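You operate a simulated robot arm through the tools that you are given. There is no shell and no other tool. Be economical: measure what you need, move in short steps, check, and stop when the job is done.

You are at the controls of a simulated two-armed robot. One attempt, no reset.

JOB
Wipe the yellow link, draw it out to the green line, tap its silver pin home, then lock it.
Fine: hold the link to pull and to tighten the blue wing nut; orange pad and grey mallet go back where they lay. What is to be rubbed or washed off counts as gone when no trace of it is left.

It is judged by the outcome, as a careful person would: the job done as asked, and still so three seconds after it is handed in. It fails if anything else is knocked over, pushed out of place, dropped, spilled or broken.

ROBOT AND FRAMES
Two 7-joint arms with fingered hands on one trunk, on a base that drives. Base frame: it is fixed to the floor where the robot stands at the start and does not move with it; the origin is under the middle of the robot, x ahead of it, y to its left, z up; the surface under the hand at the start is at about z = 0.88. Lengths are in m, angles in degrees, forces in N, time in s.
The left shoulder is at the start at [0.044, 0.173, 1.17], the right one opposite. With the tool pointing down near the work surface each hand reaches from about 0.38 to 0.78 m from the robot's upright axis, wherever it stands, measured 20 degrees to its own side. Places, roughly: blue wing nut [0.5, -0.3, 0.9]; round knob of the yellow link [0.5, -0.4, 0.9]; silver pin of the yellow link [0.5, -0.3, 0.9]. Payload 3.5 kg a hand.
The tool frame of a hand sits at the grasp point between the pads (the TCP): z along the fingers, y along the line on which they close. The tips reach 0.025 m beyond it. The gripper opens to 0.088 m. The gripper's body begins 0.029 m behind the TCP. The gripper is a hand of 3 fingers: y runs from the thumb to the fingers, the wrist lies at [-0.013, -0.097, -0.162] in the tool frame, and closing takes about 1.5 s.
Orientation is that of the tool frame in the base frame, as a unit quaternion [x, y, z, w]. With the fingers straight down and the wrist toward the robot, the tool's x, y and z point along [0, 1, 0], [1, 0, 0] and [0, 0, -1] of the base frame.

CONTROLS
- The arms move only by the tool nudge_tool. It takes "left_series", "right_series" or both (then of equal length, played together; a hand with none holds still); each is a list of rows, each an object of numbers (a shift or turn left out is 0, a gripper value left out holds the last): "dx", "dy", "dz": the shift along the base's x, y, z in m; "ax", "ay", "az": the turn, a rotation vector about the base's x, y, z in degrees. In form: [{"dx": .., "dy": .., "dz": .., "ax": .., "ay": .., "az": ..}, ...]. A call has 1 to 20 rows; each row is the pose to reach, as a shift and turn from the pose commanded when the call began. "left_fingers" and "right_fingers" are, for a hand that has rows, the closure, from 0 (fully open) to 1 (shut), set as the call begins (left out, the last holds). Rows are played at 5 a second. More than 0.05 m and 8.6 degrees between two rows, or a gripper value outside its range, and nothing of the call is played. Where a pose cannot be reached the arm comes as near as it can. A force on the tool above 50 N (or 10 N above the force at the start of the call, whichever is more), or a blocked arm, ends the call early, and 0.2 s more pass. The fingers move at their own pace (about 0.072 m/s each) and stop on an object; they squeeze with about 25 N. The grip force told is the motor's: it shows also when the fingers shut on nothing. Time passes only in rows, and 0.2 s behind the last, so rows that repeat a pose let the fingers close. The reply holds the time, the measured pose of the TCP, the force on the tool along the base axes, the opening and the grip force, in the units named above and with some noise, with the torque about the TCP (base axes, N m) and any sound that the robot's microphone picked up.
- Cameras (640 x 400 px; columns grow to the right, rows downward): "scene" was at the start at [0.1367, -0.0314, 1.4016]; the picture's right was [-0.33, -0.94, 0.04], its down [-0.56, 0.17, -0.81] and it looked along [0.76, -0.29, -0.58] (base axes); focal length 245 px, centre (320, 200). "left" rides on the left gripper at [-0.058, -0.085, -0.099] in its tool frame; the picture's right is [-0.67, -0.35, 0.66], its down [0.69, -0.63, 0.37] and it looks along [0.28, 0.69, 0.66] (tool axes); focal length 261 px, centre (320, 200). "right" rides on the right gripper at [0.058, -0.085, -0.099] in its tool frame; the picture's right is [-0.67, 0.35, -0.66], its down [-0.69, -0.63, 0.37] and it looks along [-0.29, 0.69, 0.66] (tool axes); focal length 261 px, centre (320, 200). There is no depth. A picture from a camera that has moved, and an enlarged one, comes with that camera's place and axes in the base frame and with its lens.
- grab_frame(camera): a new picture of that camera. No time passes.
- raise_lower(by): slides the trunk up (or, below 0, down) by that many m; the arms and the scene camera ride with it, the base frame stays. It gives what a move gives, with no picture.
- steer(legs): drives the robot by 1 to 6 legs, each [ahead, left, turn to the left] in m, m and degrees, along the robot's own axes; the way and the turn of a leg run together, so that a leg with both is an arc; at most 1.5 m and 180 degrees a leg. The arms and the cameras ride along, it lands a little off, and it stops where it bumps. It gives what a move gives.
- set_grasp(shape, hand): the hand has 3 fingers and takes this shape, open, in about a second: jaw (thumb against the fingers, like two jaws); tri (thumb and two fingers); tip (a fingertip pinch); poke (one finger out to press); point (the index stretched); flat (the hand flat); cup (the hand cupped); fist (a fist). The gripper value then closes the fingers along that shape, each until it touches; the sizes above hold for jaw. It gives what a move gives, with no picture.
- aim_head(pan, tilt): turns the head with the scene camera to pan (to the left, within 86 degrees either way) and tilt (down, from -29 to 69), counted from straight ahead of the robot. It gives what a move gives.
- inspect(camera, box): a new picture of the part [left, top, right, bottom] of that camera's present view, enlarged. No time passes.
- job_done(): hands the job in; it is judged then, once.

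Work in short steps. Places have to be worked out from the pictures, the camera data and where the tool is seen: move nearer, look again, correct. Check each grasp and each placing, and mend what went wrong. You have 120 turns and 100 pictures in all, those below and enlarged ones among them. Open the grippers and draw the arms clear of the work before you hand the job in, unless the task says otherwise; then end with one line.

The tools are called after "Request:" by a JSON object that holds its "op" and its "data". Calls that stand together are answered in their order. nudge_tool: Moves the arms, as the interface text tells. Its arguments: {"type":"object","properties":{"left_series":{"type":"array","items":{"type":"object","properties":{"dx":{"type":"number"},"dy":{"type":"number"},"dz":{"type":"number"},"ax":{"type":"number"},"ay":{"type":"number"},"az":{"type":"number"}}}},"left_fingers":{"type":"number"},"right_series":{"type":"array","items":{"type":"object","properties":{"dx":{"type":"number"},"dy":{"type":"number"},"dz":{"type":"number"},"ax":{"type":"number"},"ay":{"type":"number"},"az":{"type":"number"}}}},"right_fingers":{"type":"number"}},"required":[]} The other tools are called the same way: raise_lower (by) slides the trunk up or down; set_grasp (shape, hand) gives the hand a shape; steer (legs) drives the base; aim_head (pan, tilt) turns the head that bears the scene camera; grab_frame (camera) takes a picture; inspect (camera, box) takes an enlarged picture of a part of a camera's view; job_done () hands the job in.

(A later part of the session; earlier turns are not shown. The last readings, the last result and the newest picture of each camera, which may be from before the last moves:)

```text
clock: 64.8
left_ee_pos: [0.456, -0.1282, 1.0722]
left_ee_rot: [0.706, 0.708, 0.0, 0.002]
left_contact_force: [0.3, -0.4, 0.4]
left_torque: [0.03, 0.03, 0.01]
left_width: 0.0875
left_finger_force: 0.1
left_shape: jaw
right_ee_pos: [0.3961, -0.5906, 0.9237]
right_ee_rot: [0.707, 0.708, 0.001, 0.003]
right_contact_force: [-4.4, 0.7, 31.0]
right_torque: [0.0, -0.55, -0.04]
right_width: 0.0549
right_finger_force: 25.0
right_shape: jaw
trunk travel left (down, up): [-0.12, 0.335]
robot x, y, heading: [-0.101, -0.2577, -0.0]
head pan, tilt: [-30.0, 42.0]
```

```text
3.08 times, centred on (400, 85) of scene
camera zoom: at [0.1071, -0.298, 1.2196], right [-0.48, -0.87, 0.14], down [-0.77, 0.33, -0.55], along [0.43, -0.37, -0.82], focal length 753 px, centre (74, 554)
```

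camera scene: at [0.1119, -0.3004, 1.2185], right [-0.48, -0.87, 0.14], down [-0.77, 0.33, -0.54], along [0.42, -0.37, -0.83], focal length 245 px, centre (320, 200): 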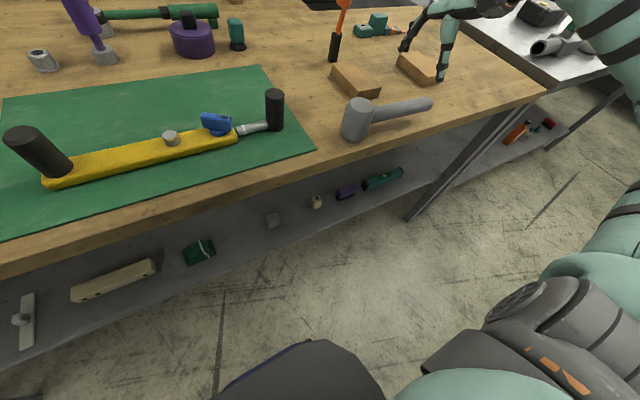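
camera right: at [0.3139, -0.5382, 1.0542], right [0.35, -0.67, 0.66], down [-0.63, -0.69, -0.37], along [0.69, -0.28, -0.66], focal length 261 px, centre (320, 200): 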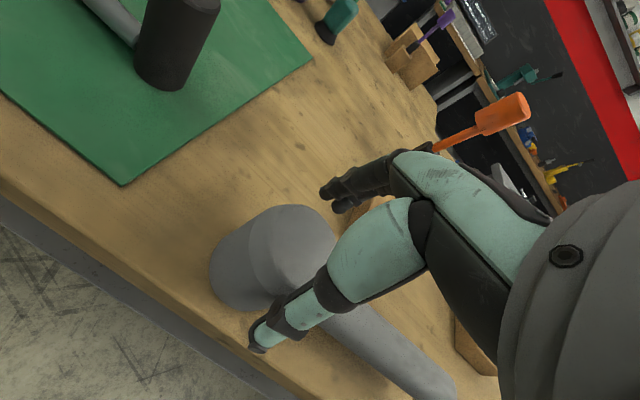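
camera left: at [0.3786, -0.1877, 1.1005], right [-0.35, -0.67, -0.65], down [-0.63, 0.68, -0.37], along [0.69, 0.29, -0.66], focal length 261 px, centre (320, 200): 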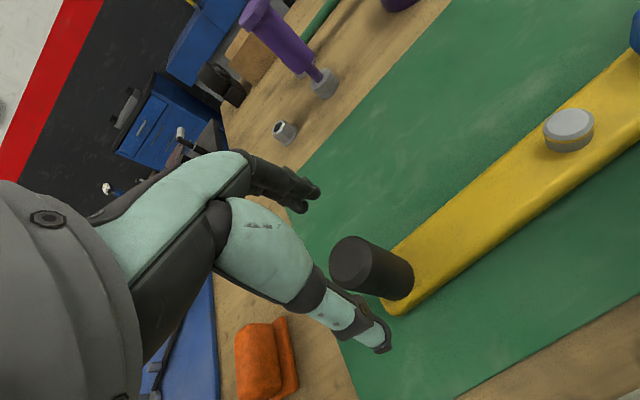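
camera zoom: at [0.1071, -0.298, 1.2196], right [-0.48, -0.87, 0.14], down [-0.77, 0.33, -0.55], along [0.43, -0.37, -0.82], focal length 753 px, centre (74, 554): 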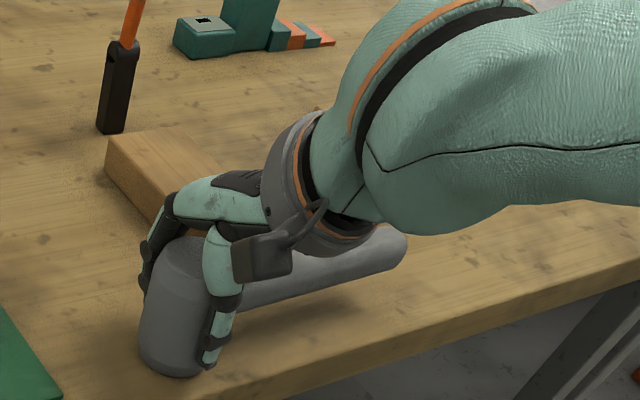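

The palm rests on the head top, so it's taller than I judged; that doubles as a good backing for tapping. Gripped at 55 mm. I lift gently.

Request:
{"op": "nudge_tool", "data": {"right_series": [{"dz": 0.005}, {"dz": 0.015}, {"dz": 0.03}, {"dz": 0.045}, {"dz": 0.045}]}}

Request:
{"op": "inspect", "data": {"camera": "scene", "box": [320, 20, 480, 150]}}

```text
clock: 66.0
left_ee_pos: [0.4621, -0.1298, 1.0703]
left_ee_rot: [0.706, 0.708, 0.0, 0.0]
left_contact_force: [-0.7, 0.4, 0.1]
left_torque: [0.02, -0.03, -0.01]
left_width: 0.0877
left_finger_force: 0.0
left_shape: jaw
right_ee_pos: [0.4002, -0.5909, 0.9662]
right_ee_rot: [0.707, 0.708, -0.001, 0.0]
right_contact_force: [0.2, 0.7, -4.5]
right_torque: [0.03, 0.01, -0.02]
right_width: 0.0545
right_finger_force: 25.5
right_shape: jaw
trunk travel left (down, up): [-0.12, 0.335]
robot x, y, heading: [-0.1008, -0.2601, 0.1]
head pan, tilt: [-30.0, 42.0]
```

```text
3.08 times, centred on (400, 85) of scene
camera zoom: at [0.1124, -0.3008, 1.2183], right [-0.48, -0.87, 0.14], down [-0.77, 0.33, -0.54], along [0.42, -0.37, -0.83], focal length 753 px, centre (74, 554)
```

zoom: 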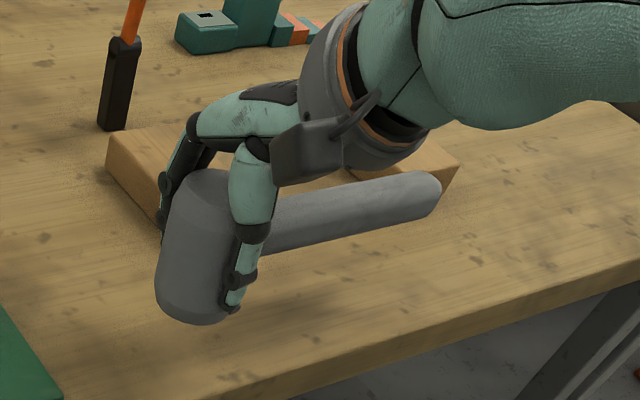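

The mallet is held firmly and level. I raise it, then drive the base left and slightly forward so that the pin comes into the right arm's comfortable zone.

Request:
{"op": "nudge_tool", "data": {"right_series": [{"dz": 0.04}, {"dz": 0.08}, {"dz": 0.1}]}}

Request:
{"op": "steer", "data": {"legs": [[0.05, 0.21, 0]]}}

Request:
{"op": "aim_head", "data": {"pan": -25, "tilt": 40}}

```text
clock: 66.8
left_ee_pos: [0.4624, -0.1298, 1.0688]
left_ee_rot: [0.706, 0.708, -0.001, -0.001]
left_contact_force: [0.0, 0.0, 0.0]
left_torque: [-0.01, 0.04, -0.01]
left_width: 0.0874
left_finger_force: 0.1
left_shape: jaw
right_ee_pos: [0.4001, -0.5931, 1.0652]
right_ee_rot: [0.705, 0.709, 0.0, 0.0]
right_contact_force: [-0.5, -1.1, -5.4]
right_torque: [0.05, -0.03, 0.01]
right_width: 0.0541
right_finger_force: 24.7
right_shape: jaw
trunk travel left (down, up): [-0.12, 0.335]
robot x, y, heading: [-0.1019, -0.257, 0.4]
head pan, tilt: [-30.0, 42.0]
```

```text
clock: 68.4
left_ee_pos: [0.5115, 0.0824, 1.0692]
left_ee_rot: [0.705, 0.71, -0.001, -0.001]
left_contact_force: [0.3, -0.1, -0.1]
left_torque: [-0.01, -0.01, 0.0]
left_width: 0.0876
left_finger_force: 0.0
left_shape: jaw
right_ee_pos: [0.4517, -0.3815, 1.0641]
right_ee_rot: [0.705, 0.709, 0.0, 0.0]
right_contact_force: [0.6, -0.2, -4.5]
right_torque: [0.04, -0.01, -0.01]
right_width: 0.0546
right_finger_force: 25.2
right_shape: jaw
trunk travel left (down, up): [-0.12, 0.335]
robot x, y, heading: [-0.0475, -0.0492, 0.5]
head pan, tilt: [-30.0, 42.0]
```

```text
clock: 69.1
left_ee_pos: [0.511, 0.0813, 1.0685]
left_ee_rot: [0.705, 0.71, -0.001, -0.001]
left_contact_force: [-0.3, -0.5, 0.4]
left_torque: [0.03, -0.01, -0.01]
left_width: 0.0878
left_finger_force: 0.0
left_shape: jaw
right_ee_pos: [0.4511, -0.3805, 1.0646]
right_ee_rot: [0.705, 0.709, 0.0, -0.001]
right_contact_force: [-0.6, 0.0, -3.4]
right_torque: [0.05, -0.03, -0.03]
right_width: 0.054
right_finger_force: 24.4
right_shape: jaw
trunk travel left (down, up): [-0.12, 0.335]
robot x, y, heading: [-0.0484, -0.0529, 0.2]
head pan, tilt: [-25.0, 40.0]
```

Now I turn the mallet by +45° and bring it above the pin.

Request:
{"op": "nudge_tool", "data": {"right_series": [{"dx": 0.002, "dy": 0.018, "az": 8}, {"dx": 0.005, "dy": 0.036, "az": 16}, {"dx": 0.007, "dy": 0.054, "az": 24}, {"dx": 0.01, "dy": 0.072, "az": 32}, {"dx": 0.012, "dy": 0.09, "az": 40}, {"dx": 0.015, "dy": 0.106, "az": 45}, {"dx": 0.015, "dy": 0.106, "dz": -0.03, "az": 45}]}}

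Request:
{"op": "grab_frame", "data": {"camera": "scene"}}

Request:
{"op": "grab_frame", "data": {"camera": "right"}}

```text
clock: 70.7
left_ee_pos: [0.5116, 0.0811, 1.0681]
left_ee_rot: [0.705, 0.709, -0.001, -0.001]
left_contact_force: [-0.2, 0.4, 0.1]
left_torque: [0.01, -0.02, 0.01]
left_width: 0.0877
left_finger_force: 0.0
left_shape: jaw
right_ee_pos: [0.4681, -0.2763, 1.0327]
right_ee_rot: [0.378, 0.926, 0.001, -0.001]
right_contact_force: [0.8, 0.1, -4.2]
right_torque: [0.02, -0.02, 0.03]
right_width: 0.0542
right_finger_force: 25.1
right_shape: jaw
trunk travel left (down, up): [-0.12, 0.335]
robot x, y, heading: [-0.0495, -0.0535, 0.3]
head pan, tilt: [-25.0, 40.0]
```

```text
39 pictures are left
camera scene: at [0.1687, -0.085, 1.2196], right [-0.4, -0.91, 0.12], down [-0.78, 0.27, -0.56], along [0.48, -0.32, -0.82], focal length 245 px, centre (320, 200)
```

scene: 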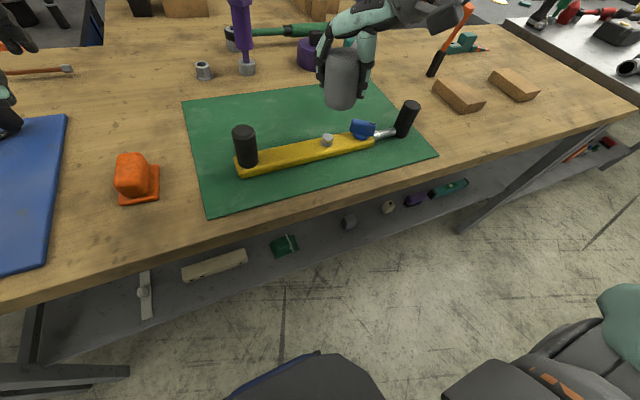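

```text
38 pictures are left
camera right: at [0.3665, -0.2955, 1.1318], right [0.72, -0.22, 0.65], down [0.05, -0.93, -0.37], along [0.69, 0.3, -0.66], focal length 261 px, centre (320, 200)
```

right: 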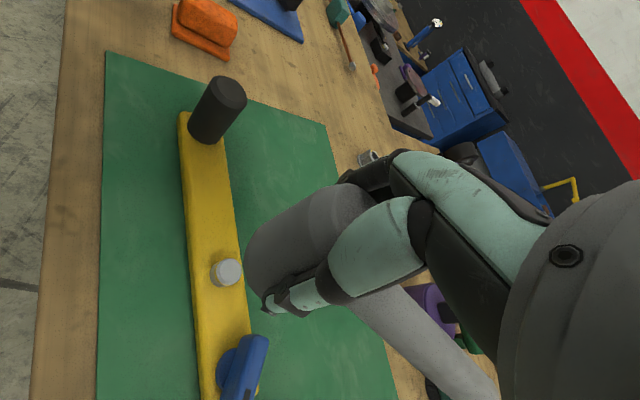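

The pin is at (0.464, -0.271) and the mallet head is right above it. I lower to just above the pin and check from both cameras.

Request:
{"op": "nudge_tool", "data": {"right_series": [{"dx": -0.003, "dy": 0.004, "dz": -0.03}, {"dx": -0.003, "dy": 0.004, "dz": -0.05}]}}

Request:
{"op": "inspect", "data": {"camera": "scene", "box": [270, 40, 430, 160]}}

```text
clock: 71.3
left_ee_pos: [0.5108, 0.0824, 1.0684]
left_ee_rot: [0.705, 0.71, -0.002, 0.0]
left_contact_force: [0.8, -0.5, 0.4]
left_torque: [-0.05, 0.03, 0.0]
left_width: 0.0879
left_finger_force: 0.0
left_shape: jaw
right_ee_pos: [0.4637, -0.2726, 0.983]
right_ee_rot: [0.379, 0.925, 0.0, 0.0]
right_contact_force: [0.0, 0.2, -4.8]
right_torque: [0.03, 0.03, 0.02]
right_width: 0.0542
right_finger_force: 25.0
right_shape: jaw
trunk travel left (down, up): [-0.12, 0.335]
robot x, y, heading: [-0.0503, -0.0497, 0.1]
head pan, tilt: [-25.0, 40.0]
```

```text
3.33 times, centred on (350, 100) of scene
camera zoom: at [0.1683, -0.0844, 1.2198], right [-0.4, -0.91, 0.12], down [-0.78, 0.27, -0.56], along [0.48, -0.32, -0.82], focal length 815 px, centre (220, 533)
```

zoom: 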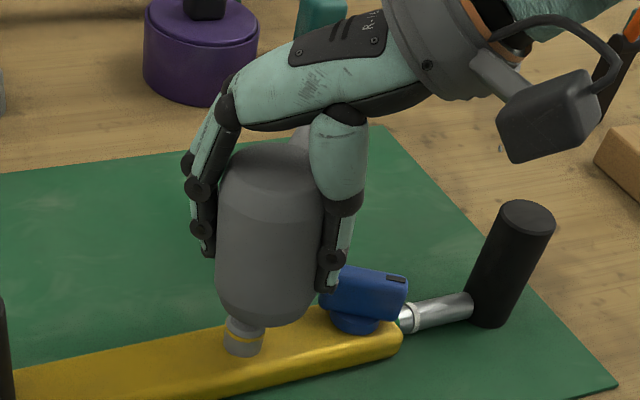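

The face overlaps the pin well; I shift 4 mm toward the pin's centre. I feel for contact height slowly, then tap.

Request:
{"op": "nudge_tool", "data": {"right_series": [{"dx": 0.001, "dy": 0.004, "dz": -0.008}, {"dx": 0.001, "dy": 0.004, "dz": -0.013}, {"dx": 0.001, "dy": 0.004, "dz": -0.017}, {"dx": 0.001, "dy": 0.004, "dz": -0.02}]}}

```text
clock: 72.3
left_ee_pos: [0.5087, 0.0818, 1.0706]
left_ee_rot: [0.705, 0.709, 0.001, 0.001]
left_contact_force: [0.3, 0.5, 0.5]
left_torque: [-0.04, -0.01, 0.0]
left_width: 0.0876
left_finger_force: 0.2
left_shape: jaw
right_ee_pos: [0.4637, -0.2676, 0.968]
right_ee_rot: [0.379, 0.925, 0.002, 0.001]
right_contact_force: [-0.2, -2.3, 12.2]
right_torque: [-0.01, -0.05, -0.04]
right_width: 0.0539
right_finger_force: 24.8
right_shape: jaw
trunk travel left (down, up): [-0.12, 0.335]
robot x, y, heading: [-0.0514, -0.0445, -0.0]
head pan, tilt: [-25.0, 40.0]
```

Contact at TCP z ≈ 0.968. Now a first light tap: up 3 cm, quick down, and up again.

Request:
{"op": "nudge_tool", "data": {"right_series": [{"dz": 0.015}, {"dz": 0.035}, {"dz": 0.035}, {"dz": 0.0}, {"dz": 0.035}, {"dz": 0.035}]}}

Request:
{"op": "inspect", "data": {"camera": "scene", "box": [270, 80, 430, 180]}}

```text
clock: 73.7
left_ee_pos: [0.5118, 0.0828, 1.0694]
left_ee_rot: [0.705, 0.709, -0.001, -0.001]
left_contact_force: [0.1, -0.7, 0.5]
left_torque: [0.02, -0.01, 0.05]
left_width: 0.0875
left_finger_force: 0.1
left_shape: jaw
right_ee_pos: [0.4648, -0.2701, 0.9984]
right_ee_rot: [0.38, 0.925, 0.0, -0.001]
right_contact_force: [0.5, -0.4, -4.3]
right_torque: [0.05, 0.03, -0.03]
right_width: 0.0539
right_finger_force: 25.1
right_shape: jaw
trunk travel left (down, up): [-0.12, 0.335]
robot x, y, heading: [-0.0484, -0.0471, 0.4]
head pan, tilt: [-25.0, 40.0]
```

```text
4.00 times, centred on (350, 130) of scene
camera zoom: at [0.1685, -0.0844, 1.2197], right [-0.4, -0.91, 0.12], down [-0.78, 0.27, -0.56], along [0.48, -0.32, -0.82], focal length 978 px, centre (200, 480)
```

zoom: 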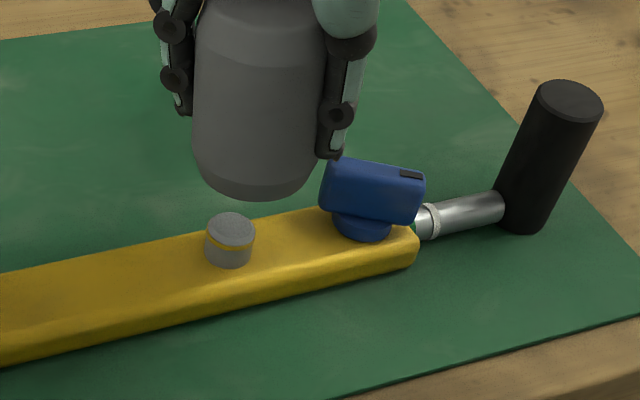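

No clear movement yet. I strike firmer, about 6 mm past contact.

Request:
{"op": "nudge_tool", "data": {"right_series": [{"dz": 0.005}, {"dz": -0.042}, {"dz": 0.0}, {"dz": 0.005}, {"dz": -0.044}, {"dz": 0.0}]}}

Request:
{"op": "inspect", "data": {"camera": "scene", "box": [270, 80, 430, 180]}}

```text
clock: 75.1
left_ee_pos: [0.5097, 0.0821, 1.0699]
left_ee_rot: [0.705, 0.71, -0.001, 0.002]
left_contact_force: [-0.1, 0.2, 0.3]
left_torque: [-0.02, -0.01, -0.01]
left_width: 0.0878
left_finger_force: 0.1
left_shape: jaw
right_ee_pos: [0.4635, -0.2668, 0.9999]
right_ee_rot: [0.38, 0.925, 0.0, 0.001]
right_contact_force: [-0.5, -0.3, -3.8]
right_torque: [0.02, -0.02, -0.01]
right_width: 0.0539
right_finger_force: 25.2
right_shape: jaw
trunk travel left (down, up): [-0.12, 0.335]
robot x, y, heading: [-0.0504, -0.047, -0.0]
head pan, tilt: [-25.0, 40.0]
```

```text
4.00 times, centred on (350, 130) of scene
camera zoom: at [0.1661, -0.0835, 1.2204], right [-0.4, -0.91, 0.12], down [-0.78, 0.27, -0.57], along [0.48, -0.32, -0.82], focal length 978 px, centre (200, 480)
```

zoom: 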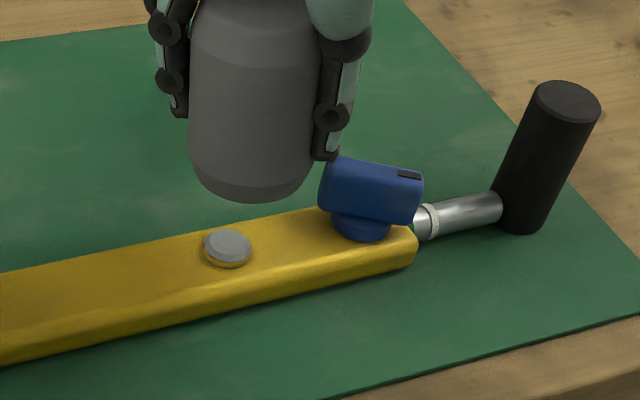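

The pin went in substantially. I take a close look at the ring.

Request:
{"op": "inspect", "data": {"camera": "scene", "box": [310, 128, 346, 152]}}

Request:
{"op": "inspect", "data": {"camera": "right", "box": [160, 200, 300, 320]}}

```text
16.00 times, centred on (328, 140) of scene
camera zoom: at [0.1661, -0.0835, 1.2204], right [-0.4, -0.91, 0.12], down [-0.78, 0.27, -0.57], along [0.48, -0.32, -0.82], focal length 3914 px, centre (192, 1160)
```

zoom: 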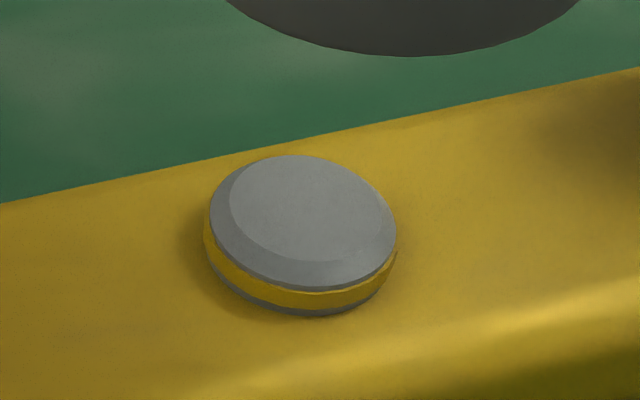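

```text
3.33 times, centred on (230, 260) of right
camera zoom: at [0.3613, -0.2849, 1.0985], right [0.72, -0.22, 0.66], down [0.05, -0.93, -0.37], along [0.69, 0.29, -0.66], focal length 869 px, centre (620, 0)
```

zoom: 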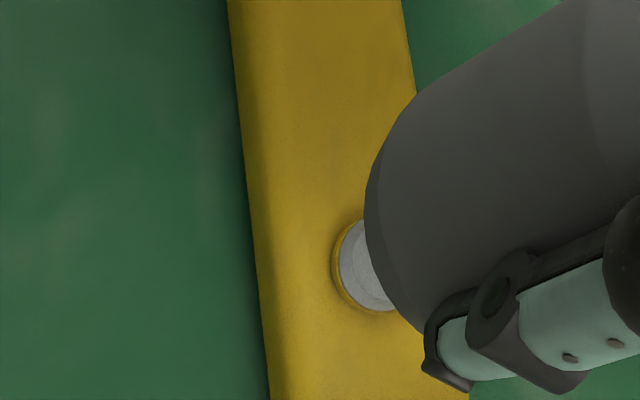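

A thin sliver still shows below the yellow ring, so it isn't quite seated. One more light tap, barely deeper.

Request:
{"op": "nudge_tool", "data": {"right_series": [{"dz": 0.003}, {"dz": -0.045}, {"dz": 0.0}]}}

Request:
{"op": "inspect", "data": {"camera": "scene", "box": [310, 128, 346, 152]}}

```text
clock: 75.9
left_ee_pos: [0.5093, 0.0814, 1.0696]
left_ee_rot: [0.704, 0.71, 0.0, 0.001]
left_contact_force: [-0.4, -0.1, 0.3]
left_torque: [0.02, -0.04, 0.0]
left_width: 0.0875
left_finger_force: 0.0
left_shape: jaw
right_ee_pos: [0.4642, -0.2664, 1.0013]
right_ee_rot: [0.38, 0.925, -0.001, 0.0]
right_contact_force: [-0.3, 1.0, -4.4]
right_torque: [0.01, 0.04, 0.02]
right_width: 0.0538
right_finger_force: 25.2
right_shape: jaw
trunk travel left (down, up): [-0.12, 0.335]
robot x, y, heading: [-0.0453, -0.0474, 0.3]
head pan, tilt: [-25.0, 40.0]
```

```text
16.00 times, centred on (328, 140) of scene
camera zoom: at [0.1667, -0.0836, 1.2203], right [-0.4, -0.91, 0.12], down [-0.78, 0.27, -0.57], along [0.48, -0.32, -0.82], focal length 3914 px, centre (192, 1160)
```

zoom: 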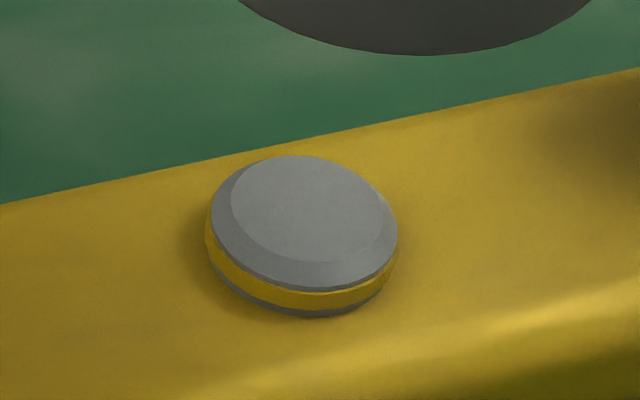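

Unchanged. I rest the head on the pin with some force to read whether it has bottomed out.

Request:
{"op": "nudge_tool", "data": {"right_series": [{"dz": -0.035}, {"dz": -0.044}, {"dz": -0.046}]}}

```text
clock: 76.7
left_ee_pos: [0.5093, 0.0817, 1.0703]
left_ee_rot: [0.705, 0.709, 0.0, 0.001]
left_contact_force: [0.5, -0.6, 0.7]
left_torque: [0.02, 0.0, 0.02]
left_width: 0.0878
left_finger_force: 0.1
left_shape: jaw
right_ee_pos: [0.4625, -0.2669, 0.9567]
right_ee_rot: [0.379, 0.925, 0.002, 0.003]
right_contact_force: [1.2, -2.2, 17.4]
right_torque: [0.07, -0.21, -0.06]
right_width: 0.0535
right_finger_force: 25.0
right_shape: jaw
trunk travel left (down, up): [-0.12, 0.335]
robot x, y, heading: [-0.05, -0.0495, 0.3]
head pan, tilt: [-25.0, 40.0]
```

The pin top has sunk about 11 mm. One firmer tap tells a hard stop from mere friction.

Request:
{"op": "nudge_tool", "data": {"right_series": [{"dz": 0.02}, {"dz": 0.044}, {"dz": 0.044}, {"dz": -0.005}, {"dz": 0.04}, {"dz": 0.05}]}}

Request:
{"op": "inspect", "data": {"camera": "scene", "box": [310, 128, 346, 152]}}

```text
clock: 78.1
left_ee_pos: [0.5118, 0.0818, 1.0682]
left_ee_rot: [0.705, 0.709, -0.001, 0.0]
left_contact_force: [0.0, -0.4, 0.4]
left_torque: [0.01, 0.0, 0.01]
left_width: 0.0873
left_finger_force: 0.0
left_shape: jaw
right_ee_pos: [0.4653, -0.2666, 1.0035]
right_ee_rot: [0.38, 0.925, 0.0, 0.0]
right_contact_force: [-0.3, -0.1, -3.6]
right_torque: [0.05, 0.02, 0.0]
right_width: 0.0533
right_finger_force: 25.4
right_shape: jaw
trunk travel left (down, up): [-0.12, 0.335]
robot x, y, heading: [-0.0504, -0.0468, 0.3]
head pan, tilt: [-25.0, 40.0]
```

```text
16.00 times, centred on (328, 140) of scene
camera zoom: at [0.1684, -0.0843, 1.2197], right [-0.4, -0.91, 0.12], down [-0.78, 0.27, -0.56], along [0.48, -0.32, -0.82], focal length 3914 px, centre (192, 1160)
```

zoom: 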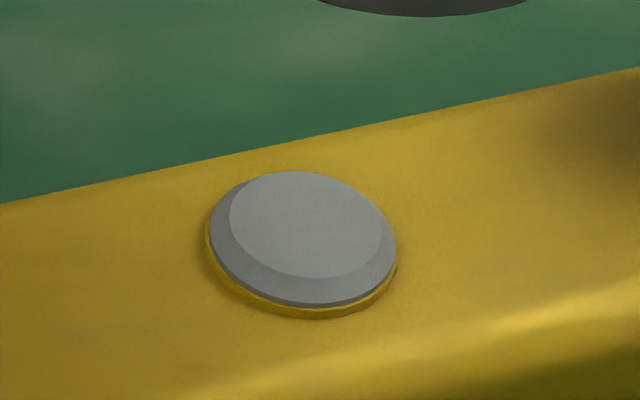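

It sank further: the ring is now right at the surface with just its upper rim showing. One more equal tap to see whether it is at its stop.

Request:
{"op": "nudge_tool", "data": {"right_series": [{"dz": -0.006}, {"dz": -0.006}, {"dz": -0.0555}, {"dz": -0.01}, {"dz": 0.0}]}}

Request:
{"op": "inspect", "data": {"camera": "scene", "box": [310, 128, 346, 152]}}

```text
clock: 79.3
left_ee_pos: [0.5112, 0.0827, 1.068]
left_ee_rot: [0.705, 0.709, 0.0, -0.001]
left_contact_force: [-0.6, 0.4, -0.8]
left_torque: [0.02, 0.0, -0.03]
left_width: 0.0875
left_finger_force: 0.1
left_shape: jaw
right_ee_pos: [0.4633, -0.2677, 1.0056]
right_ee_rot: [0.38, 0.925, -0.001, 0.001]
right_contact_force: [0.0, -0.2, -4.0]
right_torque: [0.03, 0.04, 0.02]
right_width: 0.0533
right_finger_force: 25.2
right_shape: jaw
trunk travel left (down, up): [-0.12, 0.335]
robot x, y, heading: [-0.0488, -0.0462, -0.1]
head pan, tilt: [-25.0, 40.0]
```

```text
16.00 times, centred on (328, 140) of scene
camera zoom: at [0.1683, -0.0842, 1.2198], right [-0.4, -0.91, 0.12], down [-0.78, 0.27, -0.56], along [0.48, -0.32, -0.82], focal length 3914 px, centre (192, 1160)
```

zoom: 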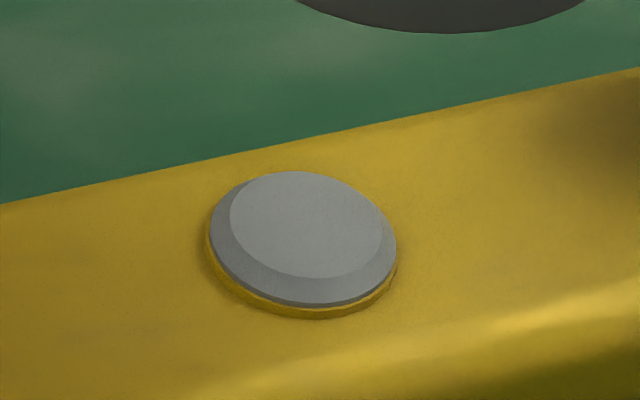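

Unchanged at equal force. One slightly harder tap to see whether the rest of the ring goes in.

Request:
{"op": "nudge_tool", "data": {"right_series": [{"dz": -0.01}, {"dz": -0.01}, {"dz": -0.059}, {"dz": -0.015}, {"dz": 0.0}]}}

Request:
{"op": "inspect", "data": {"camera": "scene", "box": [310, 128, 346, 152]}}

```text
clock: 80.5
left_ee_pos: [0.5119, 0.0816, 1.0703]
left_ee_rot: [0.705, 0.709, -0.001, 0.0]
left_contact_force: [-0.3, 0.2, -0.1]
left_torque: [-0.04, -0.03, -0.02]
left_width: 0.0879
left_finger_force: 0.1
left_shape: jaw
right_ee_pos: [0.4644, -0.2656, 1.0041]
right_ee_rot: [0.379, 0.925, 0.0, -0.001]
right_contact_force: [-0.1, -0.3, -4.7]
right_torque: [0.06, 0.01, -0.02]
right_width: 0.0535
right_finger_force: 25.2
right_shape: jaw
trunk travel left (down, up): [-0.12, 0.335]
robot x, y, heading: [-0.0507, -0.048, 0.2]
head pan, tilt: [-25.0, 40.0]
```

```text
16.00 times, centred on (328, 140) of scene
camera zoom: at [0.1679, -0.0841, 1.2199], right [-0.4, -0.91, 0.12], down [-0.78, 0.27, -0.56], along [0.48, -0.32, -0.82], focal length 3914 px, centre (192, 1160)
```

zoom: 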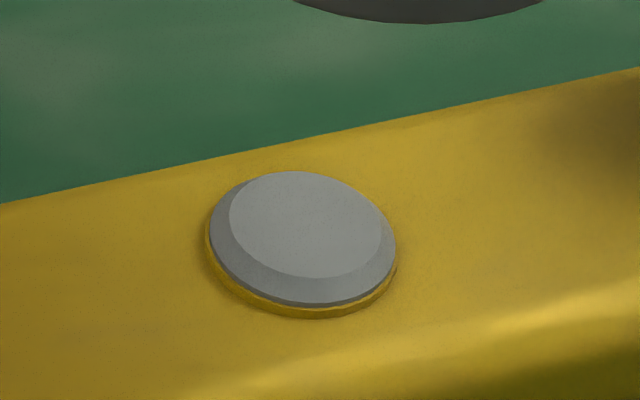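

No more travel: the pin is at its stop, home. I raise the mallet, turn it back, and drive the base right a little to return the mallet.

Request:
{"op": "nudge_tool", "data": {"right_series": [{"dz": 0.04}, {"dz": 0.07}, {"dz": 0.07, "dy": -0.02, "az": -8}, {"dz": 0.07, "dy": -0.04, "az": -16}, {"dz": 0.07, "dy": -0.06, "az": -24}, {"dz": 0.07, "dy": -0.08, "az": -32}, {"dz": 0.07, "dy": -0.1, "az": -40}, {"dz": 0.07, "dy": -0.12, "az": -48}]}}

Request:
{"op": "steer", "data": {"legs": [[0, -0.11, 0]]}}

Request:
{"op": "aim_head", "data": {"pan": -30, "tilt": 42}}

```text
clock: 82.3
left_ee_pos: [0.5106, 0.081, 1.069]
left_ee_rot: [0.705, 0.71, 0.0, 0.0]
left_contact_force: [0.0, -0.4, 0.1]
left_torque: [0.0, 0.02, 0.03]
left_width: 0.0874
left_finger_force: 0.1
left_shape: jaw
right_ee_pos: [0.4665, -0.3872, 1.0748]
right_ee_rot: [0.724, 0.69, 0.0, -0.001]
right_contact_force: [-0.9, 0.3, -3.5]
right_torque: [0.03, -0.03, 0.02]
right_width: 0.0534
right_finger_force: 24.8
right_shape: jaw
trunk travel left (down, up): [-0.12, 0.335]
robot x, y, heading: [-0.0484, -0.0498, 0.4]
head pan, tilt: [-25.0, 40.0]
```

```text
clock: 83.5
left_ee_pos: [0.5116, -0.0269, 1.0696]
left_ee_rot: [0.704, 0.71, 0.0, 0.0]
left_contact_force: [-0.4, 0.8, -0.4]
left_torque: [0.02, 0.01, 0.03]
left_width: 0.0876
left_finger_force: 0.0
left_shape: jaw
right_ee_pos: [0.4669, -0.4974, 1.074]
right_ee_rot: [0.723, 0.691, 0.0, 0.0]
right_contact_force: [-0.8, -0.7, -4.4]
right_torque: [0.03, 0.0, -0.03]
right_width: 0.0534
right_finger_force: 25.2
right_shape: jaw
trunk travel left (down, up): [-0.12, 0.335]
robot x, y, heading: [-0.05, -0.1556, 0.2]
head pan, tilt: [-25.0, 40.0]
```

```text
clock: 84.1
left_ee_pos: [0.5126, -0.0287, 1.0696]
left_ee_rot: [0.705, 0.71, 0.0, -0.001]
left_contact_force: [-0.1, -0.6, -0.6]
left_torque: [0.01, 0.05, 0.02]
left_width: 0.0875
left_finger_force: 0.0
left_shape: jaw
right_ee_pos: [0.4664, -0.4969, 1.0732]
right_ee_rot: [0.723, 0.691, -0.001, -0.001]
right_contact_force: [0.3, 0.3, -4.0]
right_torque: [0.07, -0.02, -0.03]
right_width: 0.0531
right_finger_force: 25.6
right_shape: jaw
trunk travel left (down, up): [-0.12, 0.335]
robot x, y, heading: [-0.048, -0.1583, 0.3]
head pan, tilt: [-30.0, 42.0]
```

I carry it to just above its old spot.

Request:
{"op": "nudge_tool", "data": {"right_series": [{"dx": -0.025, "dy": -0.035}, {"dx": -0.05, "dy": -0.07}, {"dx": -0.0645, "dy": -0.09, "dz": -0.01}, {"dx": -0.0645, "dy": -0.09, "dz": -0.05}, {"dx": -0.0645, "dy": -0.09, "dz": -0.09}, {"dx": -0.0645, "dy": -0.09, "dz": -0.13}]}}

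Request:
{"op": "grab_frame", "data": {"camera": "scene"}}

```text
clock: 85.5
left_ee_pos: [0.5113, -0.0289, 1.0689]
left_ee_rot: [0.705, 0.71, -0.001, -0.001]
left_contact_force: [0.4, -0.4, 0.7]
left_torque: [-0.03, -0.01, 0.0]
left_width: 0.0877
left_finger_force: 0.1
left_shape: jaw
right_ee_pos: [0.4012, -0.5868, 0.9428]
right_ee_rot: [0.723, 0.691, -0.001, 0.0]
right_contact_force: [-0.4, -0.1, -3.8]
right_torque: [0.08, -0.01, -0.01]
right_width: 0.0531
right_finger_force: 24.8
right_shape: jaw
trunk travel left (down, up): [-0.12, 0.335]
robot x, y, heading: [-0.0456, -0.1593, 0.4]
head pan, tilt: [-30.0, 42.0]
```

```text
28 pictures are left
camera scene: at [0.1639, -0.2001, 1.2182], right [-0.47, -0.87, 0.14], down [-0.77, 0.33, -0.54], along [0.42, -0.37, -0.83], focal length 245 px, centre (320, 200)
```

scene: 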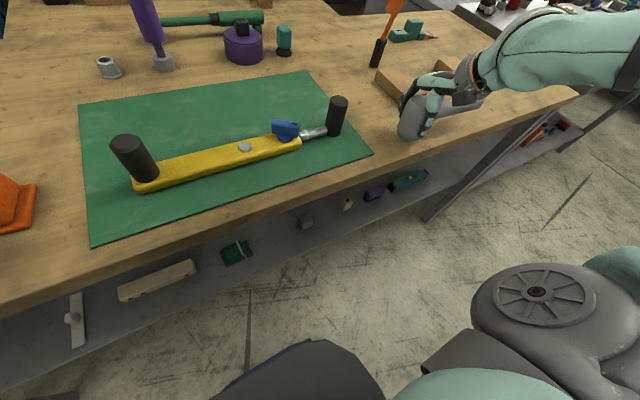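

In place. I lower until contact in small steps.

Request:
{"op": "nudge_tool", "data": {"right_series": [{"dz": -0.01}, {"dz": -0.015}, {"dz": -0.018}, {"dz": -0.02}]}}

```text
clock: 86.5
left_ee_pos: [0.5099, -0.0258, 1.0703]
left_ee_rot: [0.705, 0.71, 0.0, 0.001]
left_contact_force: [0.7, 0.9, 0.1]
left_torque: [0.03, -0.01, 0.0]
left_width: 0.0875
left_finger_force: 0.1
left_shape: jaw
right_ee_pos: [0.4016, -0.5849, 0.9276]
right_ee_rot: [0.723, 0.691, 0.001, 0.002]
right_contact_force: [2.2, -1.2, 19.4]
right_torque: [-0.08, -0.5, 0.01]
right_width: 0.0532
right_finger_force: 25.3
right_shape: jaw
trunk travel left (down, up): [-0.12, 0.335]
robot x, y, heading: [-0.0478, -0.1599, 0.2]
head pan, tilt: [-30.0, 42.0]
```

Set down with 19 N. I relieve the pressure, open, lift straight up and check.

Request:
{"op": "nudge_tool", "data": {"right_series": [{"dz": 0.004}, {"dz": 0.004}]}}

Request:
{"op": "nudge_tool", "data": {"right_series": [{}, {}, {}, {}, {"dz": 0.02}, {"dz": 0.05}, {"dz": 0.09}, {"dz": 0.12}, {"dz": 0.12, "dy": 0.04}, {"dz": 0.12, "dy": 0.08}, {"dz": 0.12, "dy": 0.12}], "right_fingers": 0}}

Request:
{"op": "inspect", "data": {"camera": "scene", "box": [360, 50, 540, 150]}}

```text
clock: 87.1
left_ee_pos: [0.5107, -0.0267, 1.0691]
left_ee_rot: [0.705, 0.71, 0.0, 0.001]
left_contact_force: [0.5, -0.4, 0.4]
left_torque: [0.01, 0.0, 0.02]
left_width: 0.0875
left_finger_force: 0.0
left_shape: jaw
right_ee_pos: [0.401, -0.5856, 0.9279]
right_ee_rot: [0.722, 0.692, -0.001, 0.001]
right_contact_force: [4.2, -0.4, 6.8]
right_torque: [0.01, -0.35, -0.03]
right_width: 0.0533
right_finger_force: 25.9
right_shape: jaw
trunk travel left (down, up): [-0.12, 0.335]
robot x, y, heading: [-0.0459, -0.1617, 0.2]
head pan, tilt: [-30.0, 42.0]
```

```text
clock: 89.5
left_ee_pos: [0.5116, -0.0252, 1.069]
left_ee_rot: [0.705, 0.709, -0.001, 0.001]
left_contact_force: [0.4, 0.6, -0.7]
left_torque: [-0.01, 0.01, -0.01]
left_width: 0.0877
left_finger_force: 0.0
left_shape: jaw
right_ee_pos: [0.4006, -0.4647, 1.0448]
right_ee_rot: [0.723, 0.691, 0.0, 0.001]
right_contact_force: [1.1, -0.3, 0.1]
right_torque: [0.01, -0.01, 0.0]
right_width: 0.0878
right_finger_force: 0.1
right_shape: jaw
trunk travel left (down, up): [-0.12, 0.335]
robot x, y, heading: [-0.0443, -0.1571, 0.5]
head pan, tilt: [-30.0, 42.0]
```

```text
3.56 times, centred on (450, 100) of scene
camera zoom: at [0.1628, -0.1981, 1.2185], right [-0.47, -0.87, 0.15], down [-0.77, 0.33, -0.54], along [0.42, -0.37, -0.83], focal length 870 px, centre (-142, 556)
```

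zoom: 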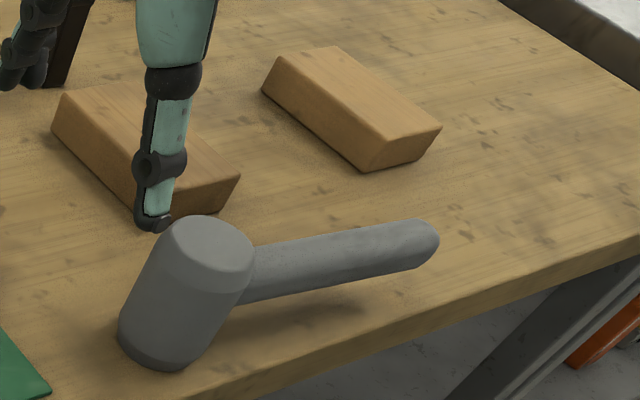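

The mallet lies back as it was, within a few mm. I check the link and the wing nut up close before locking.

Request:
{"op": "inspect", "data": {"camera": "scene", "box": [235, 90, 355, 165]}}

```text
5.33 times, centred on (295, 128) of scene
camera zoom: at [0.1628, -0.1981, 1.2185], right [-0.47, -0.87, 0.15], down [-0.77, 0.33, -0.54], along [0.42, -0.37, -0.83], focal length 1305 px, centre (453, 587)
```

zoom: 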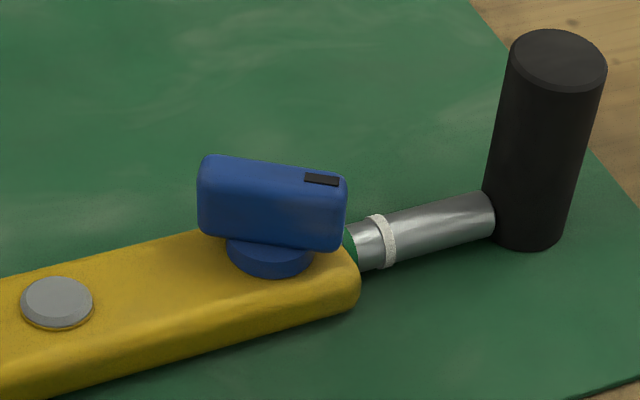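

The ring is still centred on the mouth, and the pin is home. The wing bar is centred at (0.4625, -0.3445), turned about -29°, with its top at z ≈ 0.94. I bring the left hand over the post and the right hand over the wing with yaw -29°.

Request:
{"op": "nudge_tool", "data": {"left_series": [{"dx": -0.01, "dy": -0.025}, {"dx": -0.025, "dy": -0.05}, {"dx": -0.04, "dy": -0.08}, {"dx": -0.05, "dy": -0.105}, {"dx": -0.05, "dy": -0.105, "dz": -0.03}, {"dx": -0.05, "dy": -0.105, "dz": -0.06}], "right_series": [{"dx": 0.01, "dy": 0.02, "az": -5}, {"dx": 0.02, "dy": 0.04, "az": -10}, {"dx": 0.03, "dy": 0.06, "az": -15}, {"dx": 0.045, "dy": 0.085, "az": -20}, {"dx": 0.062, "dy": 0.12, "az": -26}, {"dx": 0.062, "dy": 0.12, "dz": -0.02, "az": -26}]}}

Request:
{"op": "grab_frame", "data": {"camera": "right"}}

Request:
{"op": "grab_frame", "data": {"camera": "scene"}}

```text
clock: 90.9
left_ee_pos: [0.4606, -0.1335, 1.0095]
left_ee_rot: [0.705, 0.709, -0.001, 0.0]
left_contact_force: [-0.2, -0.4, 0.5]
left_torque: [-0.03, -0.01, 0.05]
left_width: 0.0876
left_finger_force: 0.0
left_shape: jaw
right_ee_pos: [0.4634, -0.3478, 1.0284]
right_ee_rot: [0.86, 0.51, 0.001, 0.0]
right_contact_force: [0.2, -0.4, 0.8]
right_torque: [0.03, -0.03, -0.01]
right_width: 0.088
right_finger_force: 0.0
right_shape: jaw
trunk travel left (down, up): [-0.12, 0.335]
robot x, y, heading: [-0.0468, -0.1598, 0.5]
head pan, tilt: [-30.0, 42.0]
```

```text
25 pictures are left
camera right: at [0.415, -0.2552, 1.1262], right [-0.02, -0.76, 0.65], down [-0.88, -0.3, -0.37], along [0.47, -0.58, -0.66], focal length 261 px, centre (320, 200)
```

right: 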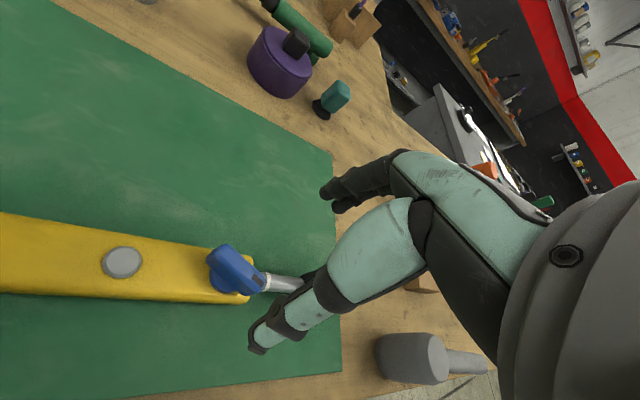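

```text
24 pictures are left
camera scene: at [0.1626, -0.2, 1.2185], right [-0.47, -0.87, 0.14], down [-0.77, 0.33, -0.54], along [0.42, -0.37, -0.83], focal length 245 px, centre (320, 200)
```

scene: 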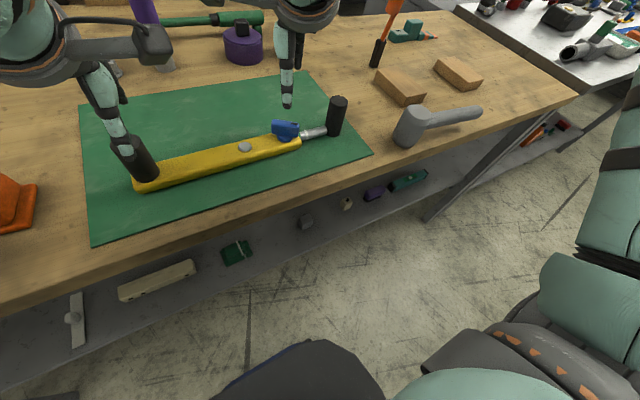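

I fine-correct both and descend: the left hand onto the post, closing, and the right hand to just above the wing.

Request:
{"op": "nudge_tool", "data": {"left_series": [{"dx": 0.0, "dy": 0.0035, "dz": -0.03}, {"dx": 0.0, "dy": 0.0035, "dz": -0.061}], "right_series": [{"dx": 0.002, "dy": 0.005, "dz": -0.025}, {"dx": 0.002, "dy": 0.005, "dz": -0.05}]}}

Request:
{"op": "nudge_tool", "data": {"left_series": [{}, {}, {}, {}, {}, {}, {}, {}], "left_fingers": 1}}

Request:
{"op": "grab_frame", "data": {"camera": "right"}}

```text
clock: 91.5
left_ee_pos: [0.4602, -0.128, 0.9477]
left_ee_rot: [0.704, 0.71, -0.001, 0.001]
left_contact_force: [-0.3, -1.3, 0.5]
left_torque: [0.04, 0.01, 0.01]
left_width: 0.0879
left_finger_force: 0.1
left_shape: jaw
right_ee_pos: [0.4657, -0.3416, 0.9766]
right_ee_rot: [0.86, 0.51, 0.0, -0.001]
right_contact_force: [-0.2, 0.2, 0.1]
right_torque: [-0.01, 0.02, 0.0]
right_width: 0.0882
right_finger_force: 0.1
right_shape: jaw
trunk travel left (down, up): [-0.12, 0.335]
robot x, y, heading: [-0.0506, -0.1559, 0.4]
head pan, tilt: [-30.0, 42.0]
```

```text
clock: 93.3
left_ee_pos: [0.46, -0.128, 0.9474]
left_ee_rot: [0.705, 0.709, 0.0, 0.0]
left_contact_force: [0.2, -1.1, 0.1]
left_torque: [-0.02, -0.02, -0.05]
left_width: 0.0261
left_finger_force: 24.5
left_shape: jaw
right_ee_pos: [0.4651, -0.3415, 0.9778]
right_ee_rot: [0.86, 0.51, 0.0, 0.0]
right_contact_force: [-1.1, 0.3, 0.1]
right_torque: [-0.01, 0.01, 0.02]
right_width: 0.0877
right_finger_force: 0.0
right_shape: jaw
trunk travel left (down, up): [-0.12, 0.335]
robot x, y, heading: [-0.0492, -0.1601, 0.4]
head pan, tilt: [-30.0, 42.0]
```

```text
23 pictures are left
camera right: at [0.4177, -0.2482, 1.0758], right [-0.01, -0.75, 0.66], down [-0.88, -0.3, -0.37], along [0.47, -0.58, -0.66], focal length 261 px, centre (320, 200)
```

right: 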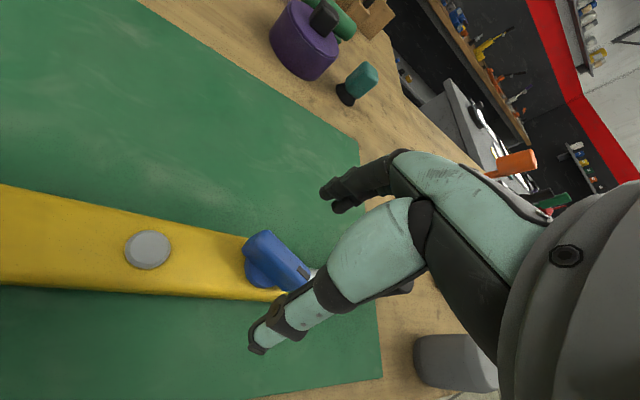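

Aligned within 2–3 mm. I lower around the wing and close.

Request:
{"op": "nudge_tool", "data": {"right_series": [{"dx": -0.001, "dy": 0.001, "dz": -0.02}, {"dx": -0.001, "dy": 0.001, "dz": -0.038}, {"dx": -0.001, "dy": 0.001, "dz": -0.038}]}}

Request:
{"op": "nudge_tool", "data": {"right_series": [{}, {}, {}, {}, {}, {}, {}, {}], "right_fingers": 1}}

Request:
{"op": "inspect", "data": {"camera": "scene", "box": [215, 60, 375, 170]}}

```text
clock: 94.1
left_ee_pos: [0.4603, -0.128, 0.9476]
left_ee_rot: [0.705, 0.709, 0.0, 0.0]
left_contact_force: [-0.7, -0.8, 0.6]
left_torque: [-0.02, -0.01, -0.02]
left_width: 0.026
left_finger_force: 25.0
left_shape: jaw
right_ee_pos: [0.4635, -0.34, 0.9402]
right_ee_rot: [0.86, 0.511, 0.001, 0.001]
right_contact_force: [1.1, -0.2, 0.5]
right_torque: [0.01, 0.02, -0.01]
right_width: 0.0877
right_finger_force: 0.1
right_shape: jaw
trunk travel left (down, up): [-0.12, 0.335]
robot x, y, heading: [-0.0454, -0.159, 0.5]
head pan, tilt: [-30.0, 42.0]
```

```text
clock: 95.9
left_ee_pos: [0.4607, -0.1278, 0.9484]
left_ee_rot: [0.705, 0.709, -0.001, 0.0]
left_contact_force: [1.3, 0.5, -0.5]
left_torque: [-0.05, -0.01, -0.01]
left_width: 0.0261
left_finger_force: 24.8
left_shape: jaw
right_ee_pos: [0.4634, -0.3403, 0.9409]
right_ee_rot: [0.86, 0.51, -0.001, 0.0]
right_contact_force: [0.2, 0.4, 0.1]
right_torque: [0.02, -0.02, -0.04]
right_width: 0.0112
right_finger_force: 24.7
right_shape: jaw
trunk travel left (down, up): [-0.12, 0.335]
robot x, y, heading: [-0.0451, -0.1594, 0.4]
head pan, tilt: [-30.0, 42.0]
```

```text
3.64 times, centred on (295, 115) of scene
camera zoom: at [0.1633, -0.1992, 1.2184], right [-0.47, -0.87, 0.14], down [-0.77, 0.33, -0.54], along [0.42, -0.37, -0.83], focal length 890 px, centre (411, 509)
```

zoom: 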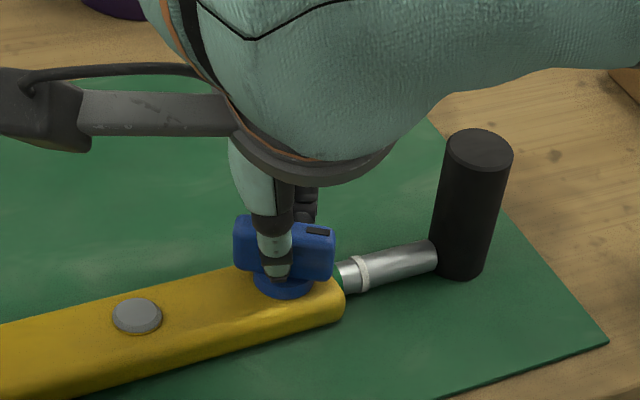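

The wing is gripped across its flats. I turn clockwise (negative az) about its axis by 40° and watch the torque.

Request:
{"op": "nudge_tool", "data": {"left_series": [{}, {}, {}, {}, {}, {}], "right_series": [{"az": -7, "dx": 0.0006, "dy": -0.0002}, {"az": -14, "dx": 0.0012, "dy": -0.0004}, {"az": -21, "dx": 0.0017, "dy": -0.0008}, {"az": -28, "dx": 0.0022, "dy": -0.0011}, {"az": -35, "dx": 0.0027, "dy": -0.0015}, {"az": -40, "dx": 0.003, "dy": -0.002}]}}

Request:
{"op": "inspect", "data": {"camera": "scene", "box": [215, 60, 375, 170]}}

```text
clock: 97.3
left_ee_pos: [0.4607, -0.1279, 0.9478]
left_ee_rot: [0.704, 0.71, 0.0, 0.001]
left_contact_force: [0.2, 1.9, -1.0]
left_torque: [0.05, -0.11, 0.19]
left_width: 0.0256
left_finger_force: 25.4
left_shape: jaw
right_ee_pos: [0.4429, -0.4138, 0.9447]
right_ee_rot: [0.983, 0.186, 0.001, -0.001]
right_contact_force: [0.2, -0.7, -0.3]
right_torque: [0.0, 0.0, 0.02]
right_width: 0.0084
right_finger_force: 24.7
right_shape: jaw
right hand out of reach, approached as far as the arm can: row 1, 2, 3, 4, 5, 6
trunk travel left (down, up): [-0.12, 0.335]
robot x, y, heading: [-0.0481, -0.1574, 0.6]
head pan, tilt: [-30.0, 42.0]
```

```text
3.64 times, centred on (295, 115) of scene
camera zoom: at [0.1626, -0.1985, 1.2185], right [-0.47, -0.87, 0.15], down [-0.77, 0.33, -0.54], along [0.42, -0.37, -0.83], focal length 890 px, centre (411, 509)
```

zoom: 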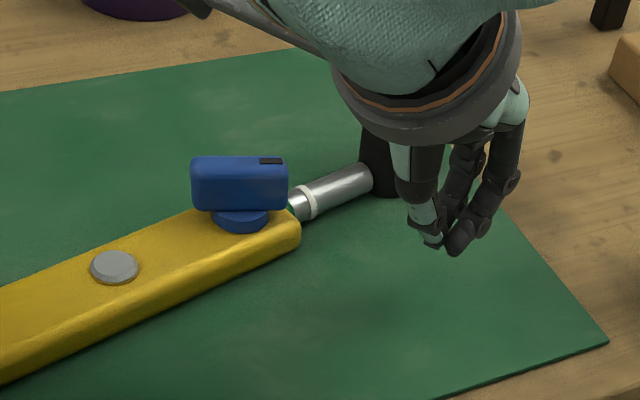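

The turn ran out of the arm's reach and the hand slipped off, swinging the link a few degrees. I raise the right hand straight up and assess.

Request:
{"op": "nudge_tool", "data": {"right_series": [{"dz": 0.03}, {"dz": 0.07}, {"dz": 0.11}]}}

Request:
{"op": "grab_frame", "data": {"camera": "scene"}}

```text
clock: 98.1
left_ee_pos: [0.4608, -0.1281, 0.9479]
left_ee_rot: [0.704, 0.71, 0.0, 0.001]
left_contact_force: [0.1, 0.8, -1.5]
left_torque: [0.1, -0.05, 0.15]
left_width: 0.0257
left_finger_force: 24.6
left_shape: jaw
right_ee_pos: [0.4428, -0.4135, 1.0563]
right_ee_rot: [0.983, 0.185, 0.0, 0.0]
right_contact_force: [0.1, 0.1, -0.3]
right_torque: [0.0, 0.03, -0.02]
right_width: 0.0086
right_finger_force: 25.0
right_shape: jaw
trunk travel left (down, up): [-0.12, 0.335]
robot x, y, heading: [-0.0511, -0.1568, 0.2]
head pan, tilt: [-30.0, 42.0]
```

```text
20 pictures are left
camera scene: at [0.1627, -0.1988, 1.2186], right [-0.47, -0.87, 0.15], down [-0.77, 0.33, -0.54], along [0.42, -0.37, -0.83], focal length 245 px, centre (320, 200)
```

scene: 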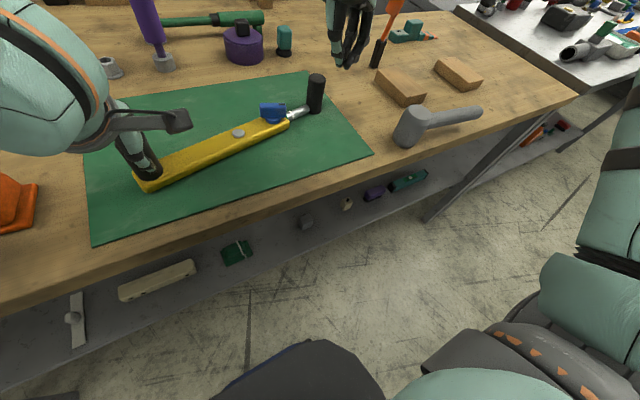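

The link swung about 12° about the post, which I can undo with the left hand since it grips the post. I rotate the left hand by -12° to swing it back while the right hand, kept high, opens and yaws to +61° for a grip over the wing's ends.

Request:
{"op": "nudge_tool", "data": {"left_series": [{}, {"az": -1}, {"az": -2}, {"az": -3}, {"az": -4}, {"az": -5}, {"az": -6}, {"az": -7}, {"az": -8}, {"az": -9}, {"az": -10}, {"az": -11}, {"az": -12}, {"az": -12}, {"az": -12}, {"az": -12}, {"az": -12}], "right_series": [{"az": 8}, {"az": 16}, {"az": 24}, {"az": 32}, {"az": 40}, {"az": 48}, {"az": 56}, {"az": 64}, {"az": 72}, {"az": 80}, {"az": 88}, {"az": 96}, {"az": 104}, {"az": 112}, {"az": 120}, {"az": 128}, {"az": 130}], "right_fingers": 0}}

Request:
{"op": "grab_frame", "data": {"camera": "scene"}}

```text
clock: 101.7
left_ee_pos: [0.4614, -0.1289, 0.9477]
left_ee_rot: [0.775, 0.632, 0.0, -0.001]
left_contact_force: [0.4, 0.4, -0.9]
left_torque: [0.04, -0.02, 0.21]
left_width: 0.0253
left_finger_force: 24.9
left_shape: jaw
right_ee_pos: [0.4415, -0.4138, 1.0554]
right_ee_rot: [0.247, 0.969, 0.0, 0.0]
right_contact_force: [-0.8, -0.2, 0.3]
right_torque: [-0.02, 0.0, -0.02]
right_width: 0.0874
right_finger_force: 0.1
right_shape: jaw
trunk travel left (down, up): [-0.12, 0.335]
robot x, y, heading: [-0.0501, -0.1536, 0.2]
head pan, tilt: [-30.0, 42.0]
```

```text
19 pictures are left
camera scene: at [0.1631, -0.199, 1.2184], right [-0.47, -0.87, 0.15], down [-0.77, 0.33, -0.54], along [0.42, -0.37, -0.83], focal length 245 px, centre (320, 200)
```

scene: 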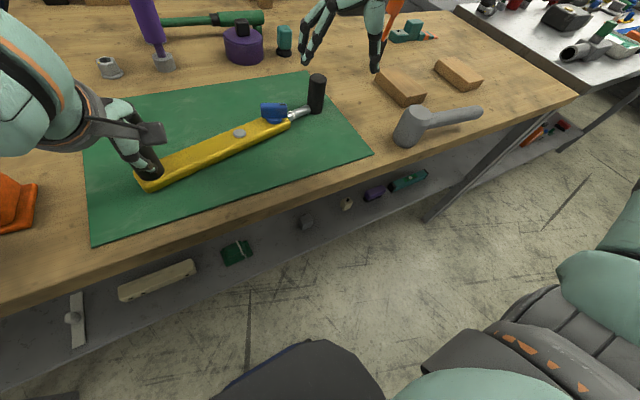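

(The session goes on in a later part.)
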